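You operate a simulated robot arm through the tools that you are given. There is no shell and no other tool. Be economical: measure what you need, move in short steps, check, and stop when the job is done.

Carry out the task below with a simulated robot arm. There is one attempt and no reset: what you move stays moved.

TASK
Put the MESH 200 steel strainer from the top of the bench with a grey shelf on top of the black pulley hub there.
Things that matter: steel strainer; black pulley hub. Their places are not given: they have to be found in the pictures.

The check looks at the end state, three seconds after you hand in, the way a careful person would. Anything else that was tipped, shoved, dropped, spilled or broken makes it a failure.

THE ROBOT
A 7-joint arm with a two-finger parallel gripper, fixed in place. Base frame: the origin is at the foot of the arm, x ahead of it, y to its left, z up; the work surface is at about z = 0. Readings come in m, degrees, newtons and seconds.
With the tool pointing down near the work surface it reaches from about 0.22 to 0.58 m from the base axis. Its first joint turns from -66.0 to 66.0 degrees. Payload 2.5 kg.
The TCP is the grasp point between the finger pads, 0.023 m short of the fingertips. In the tool frame z runs along the fingers and y along their closing line. Largest opening 0.094 m; finger width 0.038, thickness 0.01; the body of the gripper, 0.054 by 0.096 m, starts 0.039 m behind the TCP.
Orientation is that of the tool frame in the base frame, as a unit quaternion [x, y, z, w]. With the fingers straight down and closing along the base's y, the tool's x points along the base's -x, its y along +y and its z along -z.

THE INTERFACE
- The arm moves only by the tool arm_command. Its arguments are lists of equal length, an entry for each row: "linear": the shift along the tool's x, y, z in units of 50 mm (1.0 is 50 mm), a list of three; "twist": the turn about the tool's z in units of 5 degrees (1.0 is 5 degrees); "gripper": the gripper command, from -1 (fully open) to 1 (shut), values between in proportion. In form: {"linear": [[x, y, z], ...], "twist": [twist, ...], "gripper": [gripper, ...]}. A call has 1 to 8 rows; each row shifts and turns the commanded pose from where the row before left it, along the tool's axes as they then stand. A call with a number of a shift or a turn outside -1 to 1 is refused whole. Each row takes 0.2 s and may step no farther than 0.05 m and 8.6 degrees from the row before; otherwise, or with a gripper value out of range, the whole call is refused. Where a pose cannot be reached the arm comes as near as it can. A force on the tool above 40 N (or 10 N above the force at the start of the call, whichever is more), or a blocked arm, ends the call early, and 0.2 s more pass. Each finger travels about 0.108 m/s and halts on what it meets, pressing with about 34 N; the grip force reading is that of the motor and also rises with nothing between the fingers. The clock runs only during rows and for 0.2 s after the last one: add rows that do not move to give the fingers time. It gives the time, the measured TCP pose, the force on the tool (base axes), the opening and the grip force at its end, in the units of the frame above (readings bear some noise).
- Cameras (640 x 400 px; columns grow to the right, rows downward): "scene" is fixed at [0.1269, -0.4154, 0.5392]; the picture's right is [0.73, -0.68, 0.00], its down [-0.47, -0.51, -0.72] and it looks along [0.49, 0.53, -0.69] (base axes); focal length 257 px, centre (320, 200). "wrist" rides on the gripper at [-0.039, 0, -0.044] in the tool frame; the picture's right is [0.00, -1.00, 0.00], its down [0.97, 0.00, -0.24] and it looks along [0.24, 0.00, 0.97] (tool axes); focal length 218 px, centre (320, 200).
- camera(camera): a new picture of that camera. It takes no simulated time.
- pixel_to_xyz(camera, pixels): for up to 12 pixels [column, row] of the newest picture of that camera ("zoom" is the newest enlarged one), the place [x, y, z] in the base frame of the surface seen there, good to about 0.002 m, but the place of the scene camera against the robot may be out by one fixed shift of up to 0.012 m in any direction. It takes no simulated time.
- inspect(camera, box): a new picture of the part [left, top, right, bottom] of that camera's present view, enlarged. It takes no simulated time.
- job_done(): hands the job in; it is judged then, once.

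Keep the steps short. Do not move on a guess: measure, check each grasp and each placing, and mend mistakes. In all there are 60 turns and 26 pictures (those below and enlarged ones count). Leave the gripper open and the arm clear of the work at the hand-in unless told otherwise, and finish with a single line.

The tools are called after "Call:" by a JSON object that holds its "fn" and its "kwargs". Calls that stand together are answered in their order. arm_command: Moves the arm, as the interface text tells. Its arguments: {"type":"object","properties":{"linear":{"type":"array","items":{"type":"array","items":{"type":"number"}}},"twist":{"type":"array","items":{"type":"number"}},"gripper":{"type":"array","items":{"type":"number"}}},"required":["linear","twist","gripper"]} The other tools are called the same way: camera (camera) takes a picture; pixel_to_xyz (camera, pixels) gives the place of the surface under pixels of a picture; inspect (camera, box) takes an enlarged picture of a part of a camera's view; job_done () hands the job in.

At the start:

```text
clock: 0.0
ee_pos: [0.3, -0.3302, 0.3455]
orientation: [0.0, 1.0, 0.0, 0.001]
force: [-0.7, -1.3, -0.4]
width: 0.0943
grasp_force: 0.0
```

scene: 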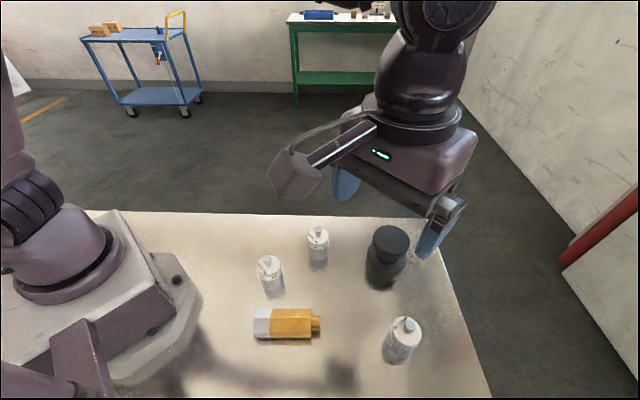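
wrist: 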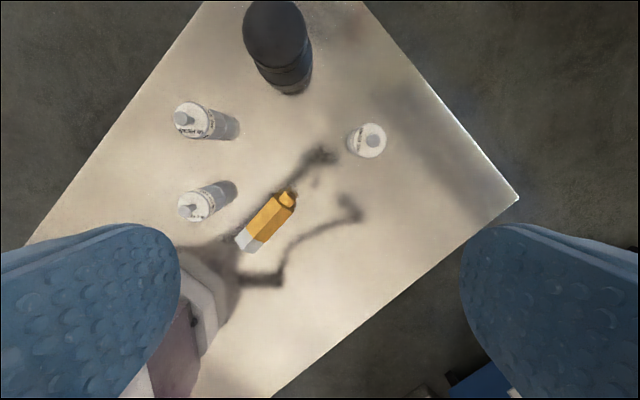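

Three whitish cylinders with labels are at about (270,275), (318,243) and (403,340), and a black hub is at (387,258). I'll zoom in to read the labels.

Call:
{"fn": "inspect", "kwargs": {"camera": "scene", "box": [240, 215, 350, 305]}}

Call:
{"fn": "inspect", "kwargs": {"camera": "scene", "box": [350, 215, 460, 375]}}

Call:
{"fn": "inspect", "kwargs": {"camera": "wrist", "box": [160, 80, 400, 230]}}

```text
4.44 times, centred on (295, 260) of scene
```

zoom: 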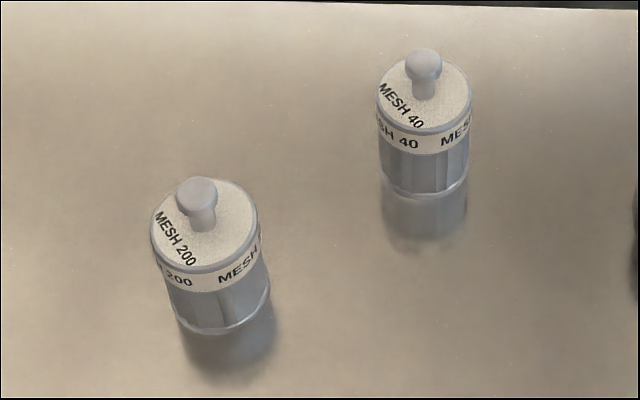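

```text
2.50 times, centred on (405, 295) of scene
```

zoom: 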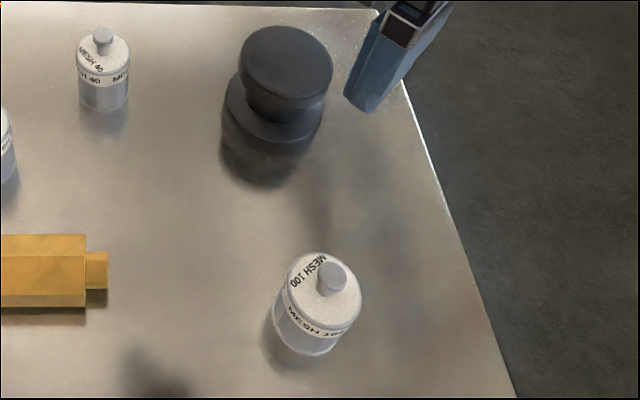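

```text
2.67 times, centred on (280, 155) of wrist
```

zoom: 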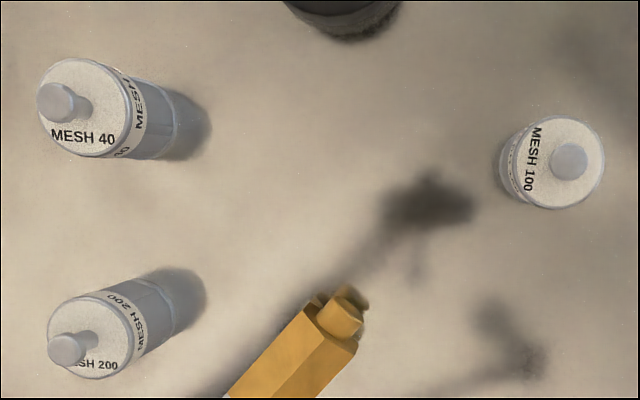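

MESH 200 is the one at scene (270,275), wrist (193,206). I'll measure it, the hub and the neighbours from the wrist camera.

Call:
{"fn": "pixel_to_xyz", "kwargs": {"camera": "wrist", "pixels": [[185, 211], [203, 194], [189, 197], [205, 212], [230, 200], [275, 10], [248, 35], [304, 35], [275, 62], [275, 35], [290, 94], [330, 220]]}}

Call:
{"fn": "pixel_to_xyz", "kwargs": {"camera": "scene", "pixels": [[267, 260], [275, 263], [267, 270], [392, 230], [373, 239], [409, 239], [391, 255], [390, 242], [318, 230], [380, 280], [270, 285], [285, 322]]}}

```text
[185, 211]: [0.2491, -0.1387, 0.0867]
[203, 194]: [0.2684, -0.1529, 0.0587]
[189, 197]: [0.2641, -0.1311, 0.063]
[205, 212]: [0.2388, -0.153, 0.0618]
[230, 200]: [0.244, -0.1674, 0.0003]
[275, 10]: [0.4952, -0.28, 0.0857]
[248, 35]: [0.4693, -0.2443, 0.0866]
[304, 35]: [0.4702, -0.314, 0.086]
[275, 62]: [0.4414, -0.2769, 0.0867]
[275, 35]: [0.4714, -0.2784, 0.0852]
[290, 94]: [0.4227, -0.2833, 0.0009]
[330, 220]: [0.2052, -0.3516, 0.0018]
```

```text
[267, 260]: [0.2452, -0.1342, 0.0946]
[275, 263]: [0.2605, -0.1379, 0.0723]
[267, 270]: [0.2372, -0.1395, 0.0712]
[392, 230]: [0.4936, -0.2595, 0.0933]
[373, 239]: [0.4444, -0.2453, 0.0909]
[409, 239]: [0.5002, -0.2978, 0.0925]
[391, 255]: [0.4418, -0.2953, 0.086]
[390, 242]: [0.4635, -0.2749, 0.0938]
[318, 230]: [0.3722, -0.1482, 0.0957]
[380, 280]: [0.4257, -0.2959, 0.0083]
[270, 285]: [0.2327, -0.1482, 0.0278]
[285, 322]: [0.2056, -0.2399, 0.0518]
```

The strainer is at about (0.252, -0.140), with its lid at z≈0.062 and knob top at 0.087. The hub top is flat at z≈0.086, centred near (0.469, -0.279). Next I'll move above the strainer at z≈0.245, staying high, to look and measure more closely.

Call:
{"fn": "arm_command", "kwargs": {"linear": [[0.192, 0.76, 0.4], [0.192, 0.76, 0.4], [0.192, 0.76, 0.4], [0.192, 0.76, 0.4], [0.192, 0.76, 0.4], [0, 0, 0]], "twist": [0, 0, 0, 0, 0, 0], "gripper": [-1, -1, -1, -1, -1, -1]}}

Call:
{"fn": "camera", "kwargs": {"camera": "wrist"}}

```text
clock: 1.4
ee_pos: [0.2519, -0.141, 0.2441]
orientation: [0.0, 1.0, 0.0, 0.002]
force: [-0.1, 0.8, 0.7]
width: 0.0943
grasp_force: 0.0
```

```text
20 pictures are left
```

wrist: 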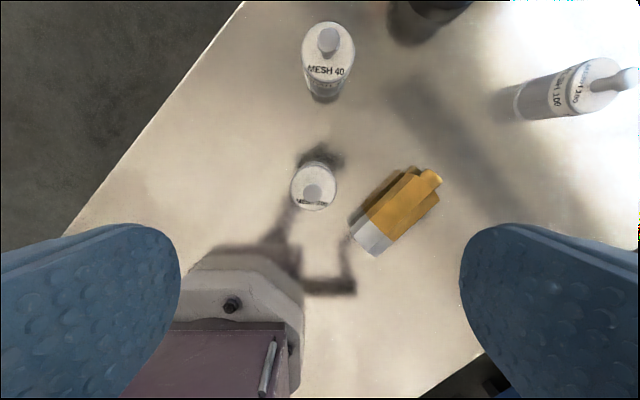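

The strainer is at (314,186), and the yellow bottle is close by at (395,215). I'll zoom in and measure the strainer rim and the bottle clearance.

Call:
{"fn": "inspect", "kwargs": {"camera": "wrist", "box": [260, 140, 452, 260]}}

Call:
{"fn": "pixel_to_xyz", "kwargs": {"camera": "wrist", "pixels": [[314, 190], [293, 186], [334, 186], [314, 165], [314, 207], [352, 222], [372, 205], [350, 235], [400, 172], [260, 255], [302, 290], [375, 240]]}}

```text
3.33 times, centred on (356, 200) of wrist
```

zoom: 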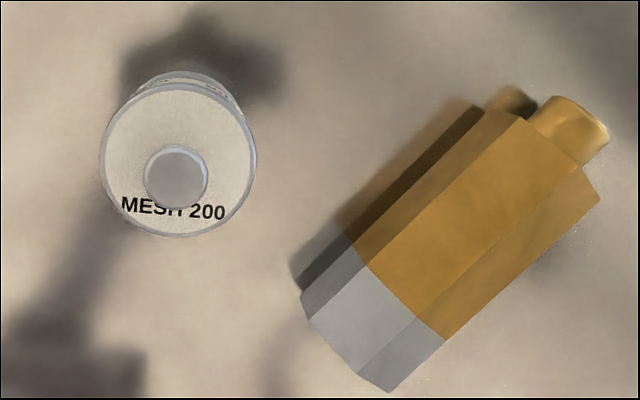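

```text
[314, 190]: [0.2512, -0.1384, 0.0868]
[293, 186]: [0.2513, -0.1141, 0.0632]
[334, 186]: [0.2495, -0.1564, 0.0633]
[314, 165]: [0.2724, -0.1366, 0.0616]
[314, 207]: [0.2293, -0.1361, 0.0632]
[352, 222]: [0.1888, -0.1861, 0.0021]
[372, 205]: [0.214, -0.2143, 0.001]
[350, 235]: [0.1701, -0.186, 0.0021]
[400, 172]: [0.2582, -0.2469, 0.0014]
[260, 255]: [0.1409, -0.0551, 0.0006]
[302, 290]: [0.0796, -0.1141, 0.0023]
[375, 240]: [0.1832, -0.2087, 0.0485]
```

Strainer centre is (0.251, -0.137), diameter about 0.044. The bottle edge is about 0.03 clear of where the right finger will go. I'll partly close to about 0.075 and descend to z≈0.055, with a pause partway.

Call:
{"fn": "arm_command", "kwargs": {"linear": [[0.02, 0.08, 0.5], [0, 0, 0.8], [0, 0, 0.8], [0, 0, 0]], "twist": [0, 0, 0, 0], "gripper": [-0.6, -0.6, -0.6, -0.6]}}

Call:
{"fn": "camera", "kwargs": {"camera": "wrist"}}

```text
clock: 2.4
ee_pos: [0.2519, -0.1372, 0.1385]
orientation: [0.0, 1.0, 0.0, 0.002]
force: [-0.2, 0.4, 0.0]
width: 0.075
grasp_force: 0.0
```

```text
18 pictures are left
```

wrist: 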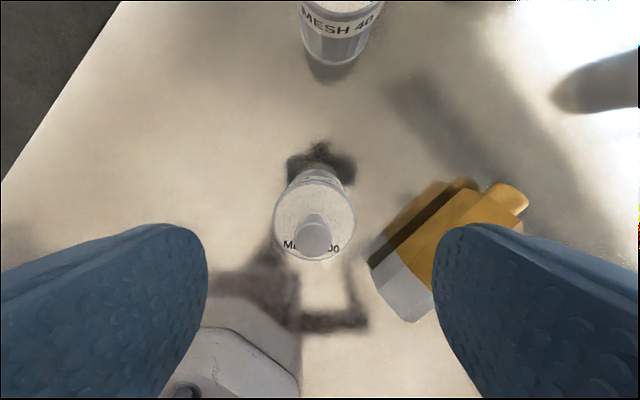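

The strainer sits slightly left of centre (column 314). I'll re-measure before the last descent.

Call:
{"fn": "pixel_to_xyz", "kwargs": {"camera": "wrist", "pixels": [[313, 238], [276, 218], [352, 218], [312, 185], [312, 258], [302, 210], [385, 255], [437, 240]]}}

```text
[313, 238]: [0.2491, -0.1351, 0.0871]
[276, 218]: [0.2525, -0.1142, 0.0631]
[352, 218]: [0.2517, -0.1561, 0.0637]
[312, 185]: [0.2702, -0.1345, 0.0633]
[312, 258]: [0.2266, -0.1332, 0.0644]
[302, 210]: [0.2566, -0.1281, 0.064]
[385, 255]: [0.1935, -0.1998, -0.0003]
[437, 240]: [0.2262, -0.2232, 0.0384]
```

Centre is (0.249, -0.135). I'll shift by 2-3 mm, descend to z≈0.055, and then close.

Call:
{"fn": "arm_command", "kwargs": {"linear": [[0.05, 0.04, 0.5], [0, 0, 0.6], [0, 0, 0.57], [0, 0, 0]], "twist": [0, 0, 0, 0], "gripper": [-0.6, -0.6, -0.6, -0.6]}}

Call:
{"fn": "camera", "kwargs": {"camera": "scene"}}

```text
clock: 3.4
ee_pos: [0.2477, -0.1353, 0.0546]
orientation: [0.0, 1.0, 0.0, 0.002]
force: [-0.3, 0.4, 0.1]
width: 0.0752
grasp_force: 0.1
```

```text
17 pictures are left
```

scene: 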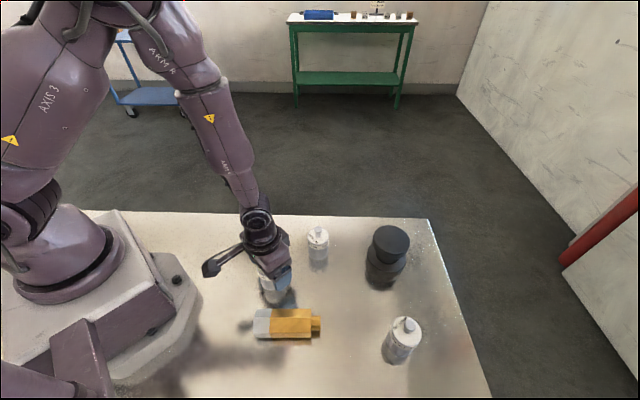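

No contact so far (force is near zero), and the fingers straddle the strainer. Closing now.

Call:
{"fn": "arm_command", "kwargs": {"linear": [[0, 0, 0], [0, 0, 0], [0, 0, 0], [0, 0, 0]], "twist": [0, 0, 0, 0], "gripper": [0.3, 1, 1, 1]}}

```text
clock: 4.4
ee_pos: [0.2486, -0.1362, 0.0555]
orientation: [0.0, 1.0, 0.0, 0.002]
force: [0.4, -0.7, -0.4]
width: 0.0488
grasp_force: 33.8
```

The grip holds at 0.049 width and 34 N. I'll lift a little and check.

Call:
{"fn": "arm_command", "kwargs": {"linear": [[0, 0, -0.3], [0, 0, -0.5], [0, 0, 0]], "twist": [0, 0, 0], "gripper": [1, 1, 1]}}

Call:
{"fn": "inspect", "kwargs": {"camera": "scene", "box": [190, 190, 350, 350]}}

Call:
{"fn": "camera", "kwargs": {"camera": "wrist"}}

```text
clock: 5.2
ee_pos: [0.2499, -0.1338, 0.0963]
orientation: [-0.001, 1.0, -0.001, 0.002]
force: [1.2, -0.6, -0.5]
width: 0.0488
grasp_force: 33.6
```

```text
2.50 times, centred on (270, 270) of scene
```

zoom: 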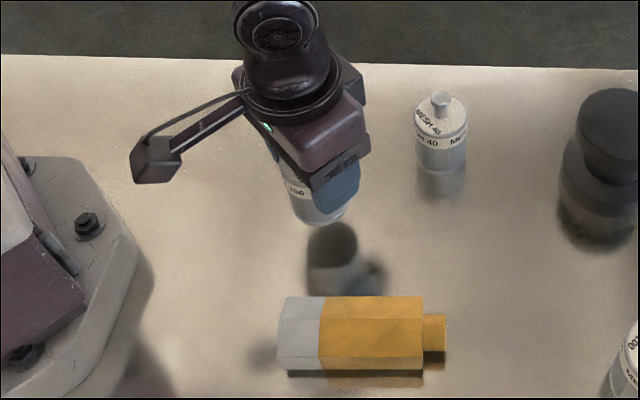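

```text
15 pictures are left
```

wrist: 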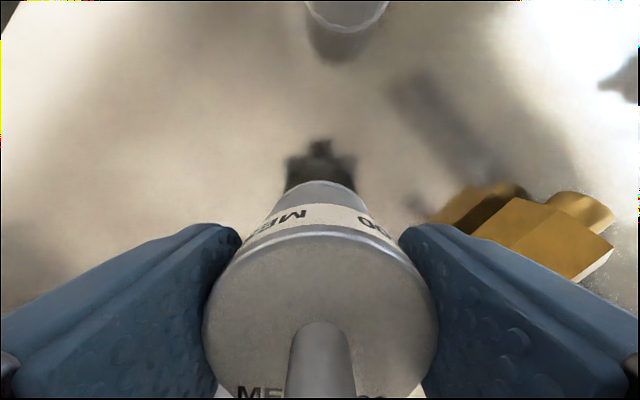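

It's held upright, centred in the fingers, and clear of the bench. I'll raise it to z≈0.24 and move to just short of the hub so the wrist camera can see it.

Call:
{"fn": "arm_command", "kwargs": {"linear": [[0, 0, -0.95], [0, 0, -0.95], [0, 0, -0.95], [-0.55, -0.7, 0], [-0.65, -0.72, 0], [-0.7, -0.7, 0], [-0.7, -0.7, 0], [0, 0, 0]], "twist": [0, 0, 0, 0, 0, 0, 0, 0], "gripper": [1, 1, 1, 1, 1, 1, 1, 1]}}

Call:
{"fn": "camera", "kwargs": {"camera": "wrist"}}

```text
clock: 7.0
ee_pos: [0.3808, -0.2752, 0.239]
orientation: [0.0, 1.0, 0.001, 0.0]
force: [0.2, -0.4, -1.9]
width: 0.0485
grasp_force: 34.2
```

```text
14 pictures are left
```

wrist: 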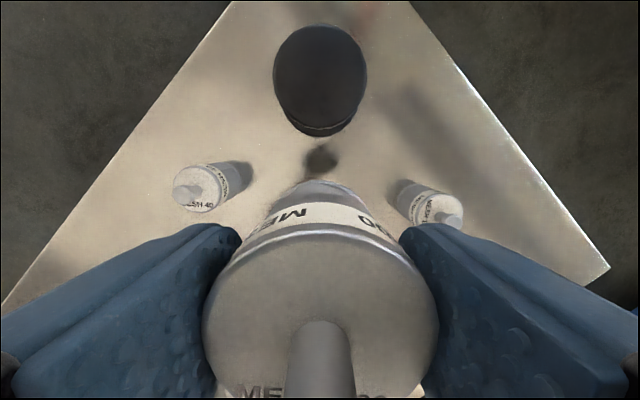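

The hub is in clear view at (320,78). I'll zoom in to pin down its top rim.

Call:
{"fn": "inspect", "kwargs": {"camera": "wrist", "box": [240, 10, 400, 150]}}

Call:
{"fn": "pixel_to_xyz", "kwargs": {"camera": "wrist", "pixels": [[320, 27], [320, 121], [320, 133], [277, 75], [364, 75], [320, 75], [285, 45], [355, 45], [285, 105], [350, 110], [340, 60], [300, 90]]}}

```text
2.86 times, centred on (320, 80) of wrist
```

zoom: 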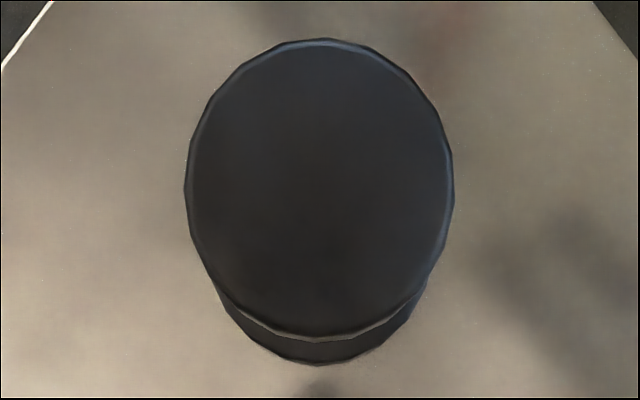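

```text
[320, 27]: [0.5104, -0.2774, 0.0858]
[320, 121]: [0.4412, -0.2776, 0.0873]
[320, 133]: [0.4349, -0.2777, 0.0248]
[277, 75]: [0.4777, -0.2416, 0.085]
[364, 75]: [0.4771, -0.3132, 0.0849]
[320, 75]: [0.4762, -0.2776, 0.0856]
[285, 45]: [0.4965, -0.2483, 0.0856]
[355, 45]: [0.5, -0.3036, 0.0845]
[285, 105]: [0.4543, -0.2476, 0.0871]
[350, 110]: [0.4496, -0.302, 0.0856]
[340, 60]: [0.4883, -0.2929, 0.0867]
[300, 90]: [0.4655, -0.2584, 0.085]
```

The hub top is flat at z≈0.086, centre (0.474, -0.2775), radius 0.037. I'll move over it at this height, then go down to z≈0.155, which leaves the strainer about 1.4 cm above the top.

Call:
{"fn": "arm_command", "kwargs": {"linear": [[-0.9, -0.04, 0], [-0.96, 0, 0], [0, 0, 0], [0, 0, 0.8], [0, 0, 0.88], [0, 0, 0]], "twist": [0, 0, 0, 0, 0, 0], "gripper": [1, 1, 1, 1, 1, 1]}}

Call:
{"fn": "inspect", "kwargs": {"camera": "scene", "box": [320, 160, 460, 300]}}

Call:
{"fn": "camera", "kwargs": {"camera": "wrist"}}

```text
clock: 8.4
ee_pos: [0.4732, -0.2795, 0.1549]
orientation: [0.0, 1.0, -0.001, 0.001]
force: [0.2, 0.0, -0.9]
width: 0.0485
grasp_force: 33.8
```

```text
2.86 times, centred on (390, 230) of scene
```

zoom: 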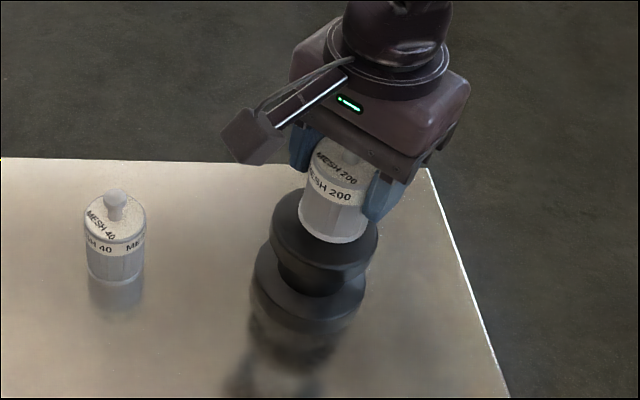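

```text
11 pictures are left
```

wrist: 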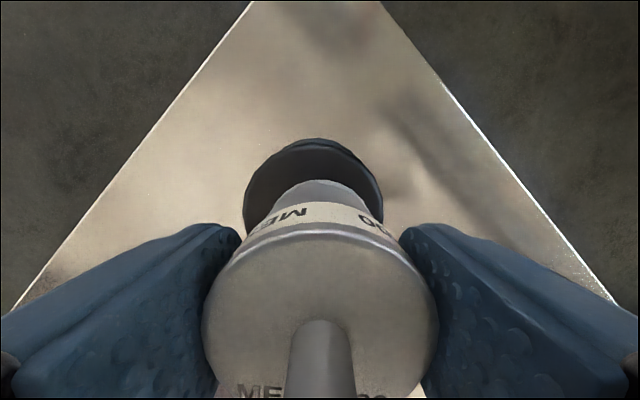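

Nearly centred. The hub is slightly left of centre in the wrist view (columns 243–383), so I'll measure it again.

Call:
{"fn": "pixel_to_xyz", "kwargs": {"camera": "wrist", "pixels": [[316, 142], [247, 195], [378, 195], [252, 180], [372, 175], [270, 160], [355, 160]]}}

```text
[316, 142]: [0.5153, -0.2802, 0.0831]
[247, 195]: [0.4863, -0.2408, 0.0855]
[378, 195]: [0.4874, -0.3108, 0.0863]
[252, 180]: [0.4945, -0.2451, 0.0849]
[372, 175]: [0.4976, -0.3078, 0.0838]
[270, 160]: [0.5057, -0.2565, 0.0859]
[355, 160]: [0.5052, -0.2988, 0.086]
```

Hub centre is about (0.475, -0.277). I'll shift by 2–3 mm and lower gently by 10 mm.

Call:
{"fn": "arm_command", "kwargs": {"linear": [[-0.03, 0.05, 0], [0, 0, 0.1], [0, 0, 0.1], [0, 0, 0]], "twist": [0, 0, 0, 0], "gripper": [1, 1, 1, 1]}}

```text
clock: 9.4
ee_pos: [0.4734, -0.2761, 0.146]
orientation: [-0.001, 1.0, 0.0, 0.002]
force: [0.5, 0.8, -1.8]
width: 0.0486
grasp_force: 34.1
```

No contact yet. I'll lower in 1–2 mm steps.

Call:
{"fn": "arm_command", "kwargs": {"linear": [[0, 0, 0.04], [0, 0, 0.02], [0, 0, 0.02], [0, 0, 0]], "twist": [0, 0, 0, 0], "gripper": [1, 1, 1, 1]}}

```text
clock: 10.4
ee_pos: [0.4739, -0.2759, 0.1418]
orientation: [0.0, 1.0, 0.0, 0.002]
force: [-0.6, -0.1, -1.8]
width: 0.0487
grasp_force: 33.8
```

Call:
{"fn": "arm_command", "kwargs": {"linear": [[0, 0, 0.015], [0, 0, 0]], "twist": [0, 0], "gripper": [1, 1]}}

Call:
{"fn": "inspect", "kwargs": {"camera": "scene", "box": [340, 190, 430, 280]}}

```text
clock: 11.0
ee_pos: [0.4729, -0.2766, 0.1401]
orientation: [-0.001, 1.0, 0.0, 0.001]
force: [-1.1, 0.8, -0.9]
width: 0.0486
grasp_force: 34.0
```

```text
4.44 times, centred on (385, 235) of scene
```

zoom: 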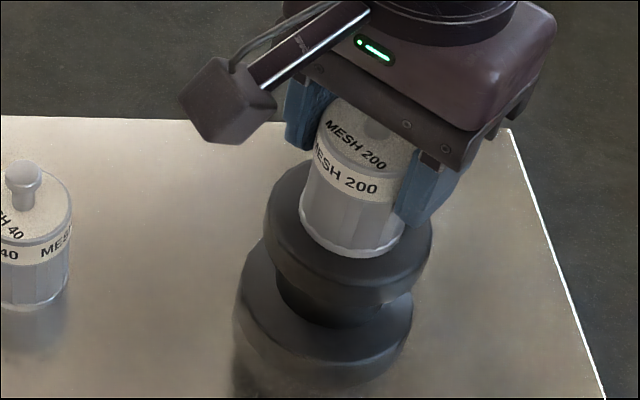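

It's very close to touching, but the force hasn't risen. One more millimetre.

Call:
{"fn": "arm_command", "kwargs": {"linear": [[0, 0, 0.02], [0, 0, 0]], "twist": [0, 0], "gripper": [1, 1]}}

```text
clock: 11.6
ee_pos: [0.4738, -0.2765, 0.1402]
orientation: [0.0, 1.0, 0.0, 0.002]
force: [-2.8, 1.7, 8.6]
width: 0.0486
grasp_force: 33.8
```

Force rose to 8.6 N upward, so the strainer is seated. I'll back off a hair and open gently to about 0.075.

Call:
{"fn": "arm_command", "kwargs": {"linear": [[0, 0, -0.01], [0, 0, 0], [0, 0, 0], [0, 0, 0], [0, 0, 0]], "twist": [0, 0, 0, 0, 0], "gripper": [1, 0, -0.3, -0.6, -0.6]}}

Call:
{"fn": "inspect", "kwargs": {"camera": "scene", "box": [340, 190, 430, 280]}}

```text
clock: 12.8
ee_pos: [0.4736, -0.2761, 0.1395]
orientation: [0.0, 1.0, 0.0, 0.002]
force: [1.0, -0.7, 0.4]
width: 0.0753
grasp_force: 0.1
```

```text
4.44 times, centred on (385, 235) of scene
```

zoom: 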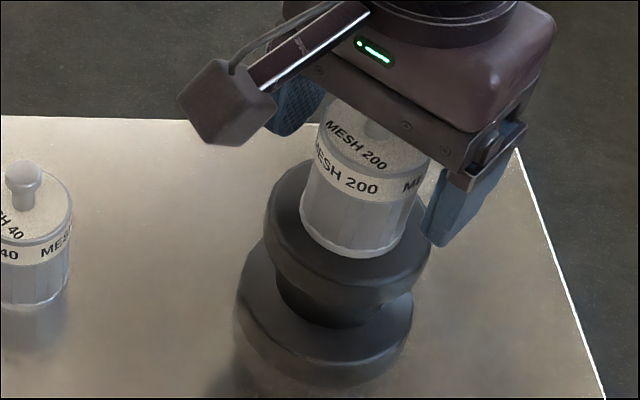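

The strainer stands upright and the fingers are clear of it. I'll go straight up, then draw back.

Call:
{"fn": "arm_command", "kwargs": {"linear": [[0, 0, -0.4], [0, 0, -0.8], [0, 0, -0.9], [0, 0, -0.5], [0.7, 0.4, 0], [0.9, 0.4, 0], [0.9, 0.4, 0], [0, 0, 0]], "twist": [0, 0, 0, 0, 0, 0, 0, 0], "gripper": [-0.6, -0.6, -0.8, -1, -1, -1, -1, -1]}}

Call:
{"fn": "camera", "kwargs": {"camera": "scene"}}

Call:
{"fn": "camera", "kwargs": {"camera": "wrist"}}

```text
clock: 14.6
ee_pos: [0.3479, -0.215, 0.2714]
orientation: [0.0, 1.0, 0.0, 0.001]
force: [0.4, 0.0, 0.3]
width: 0.0943
grasp_force: 0.1
```

```text
8 pictures are left
```

scene: 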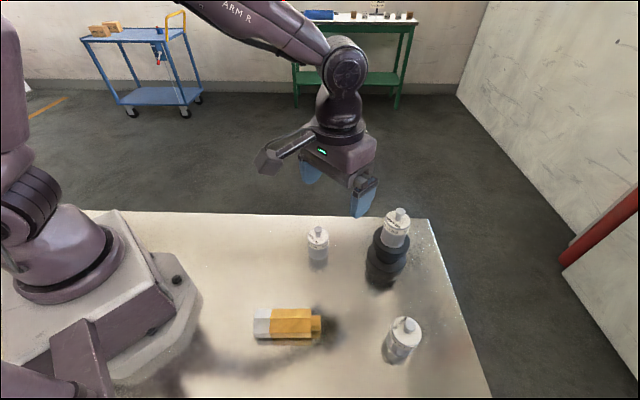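

```text
7 pictures are left
```

wrist: 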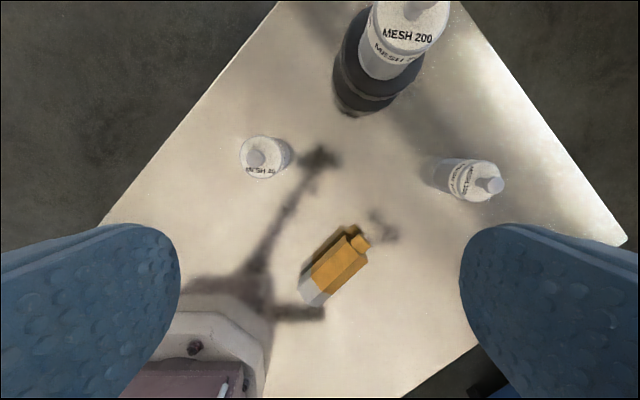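

The MESH 200 strainer stands upright and centred on the hub, nothing else has moved, and the gripper is open and clear. Handing in.

Call:
{"fn": "job_done", "kwargs": {}}

```text
The job is handed in.
```

The MESH 200 steel strainer is standing upright on top of the black pulley hub, nothing else was disturbed, and the arm is clear with its gripper open.
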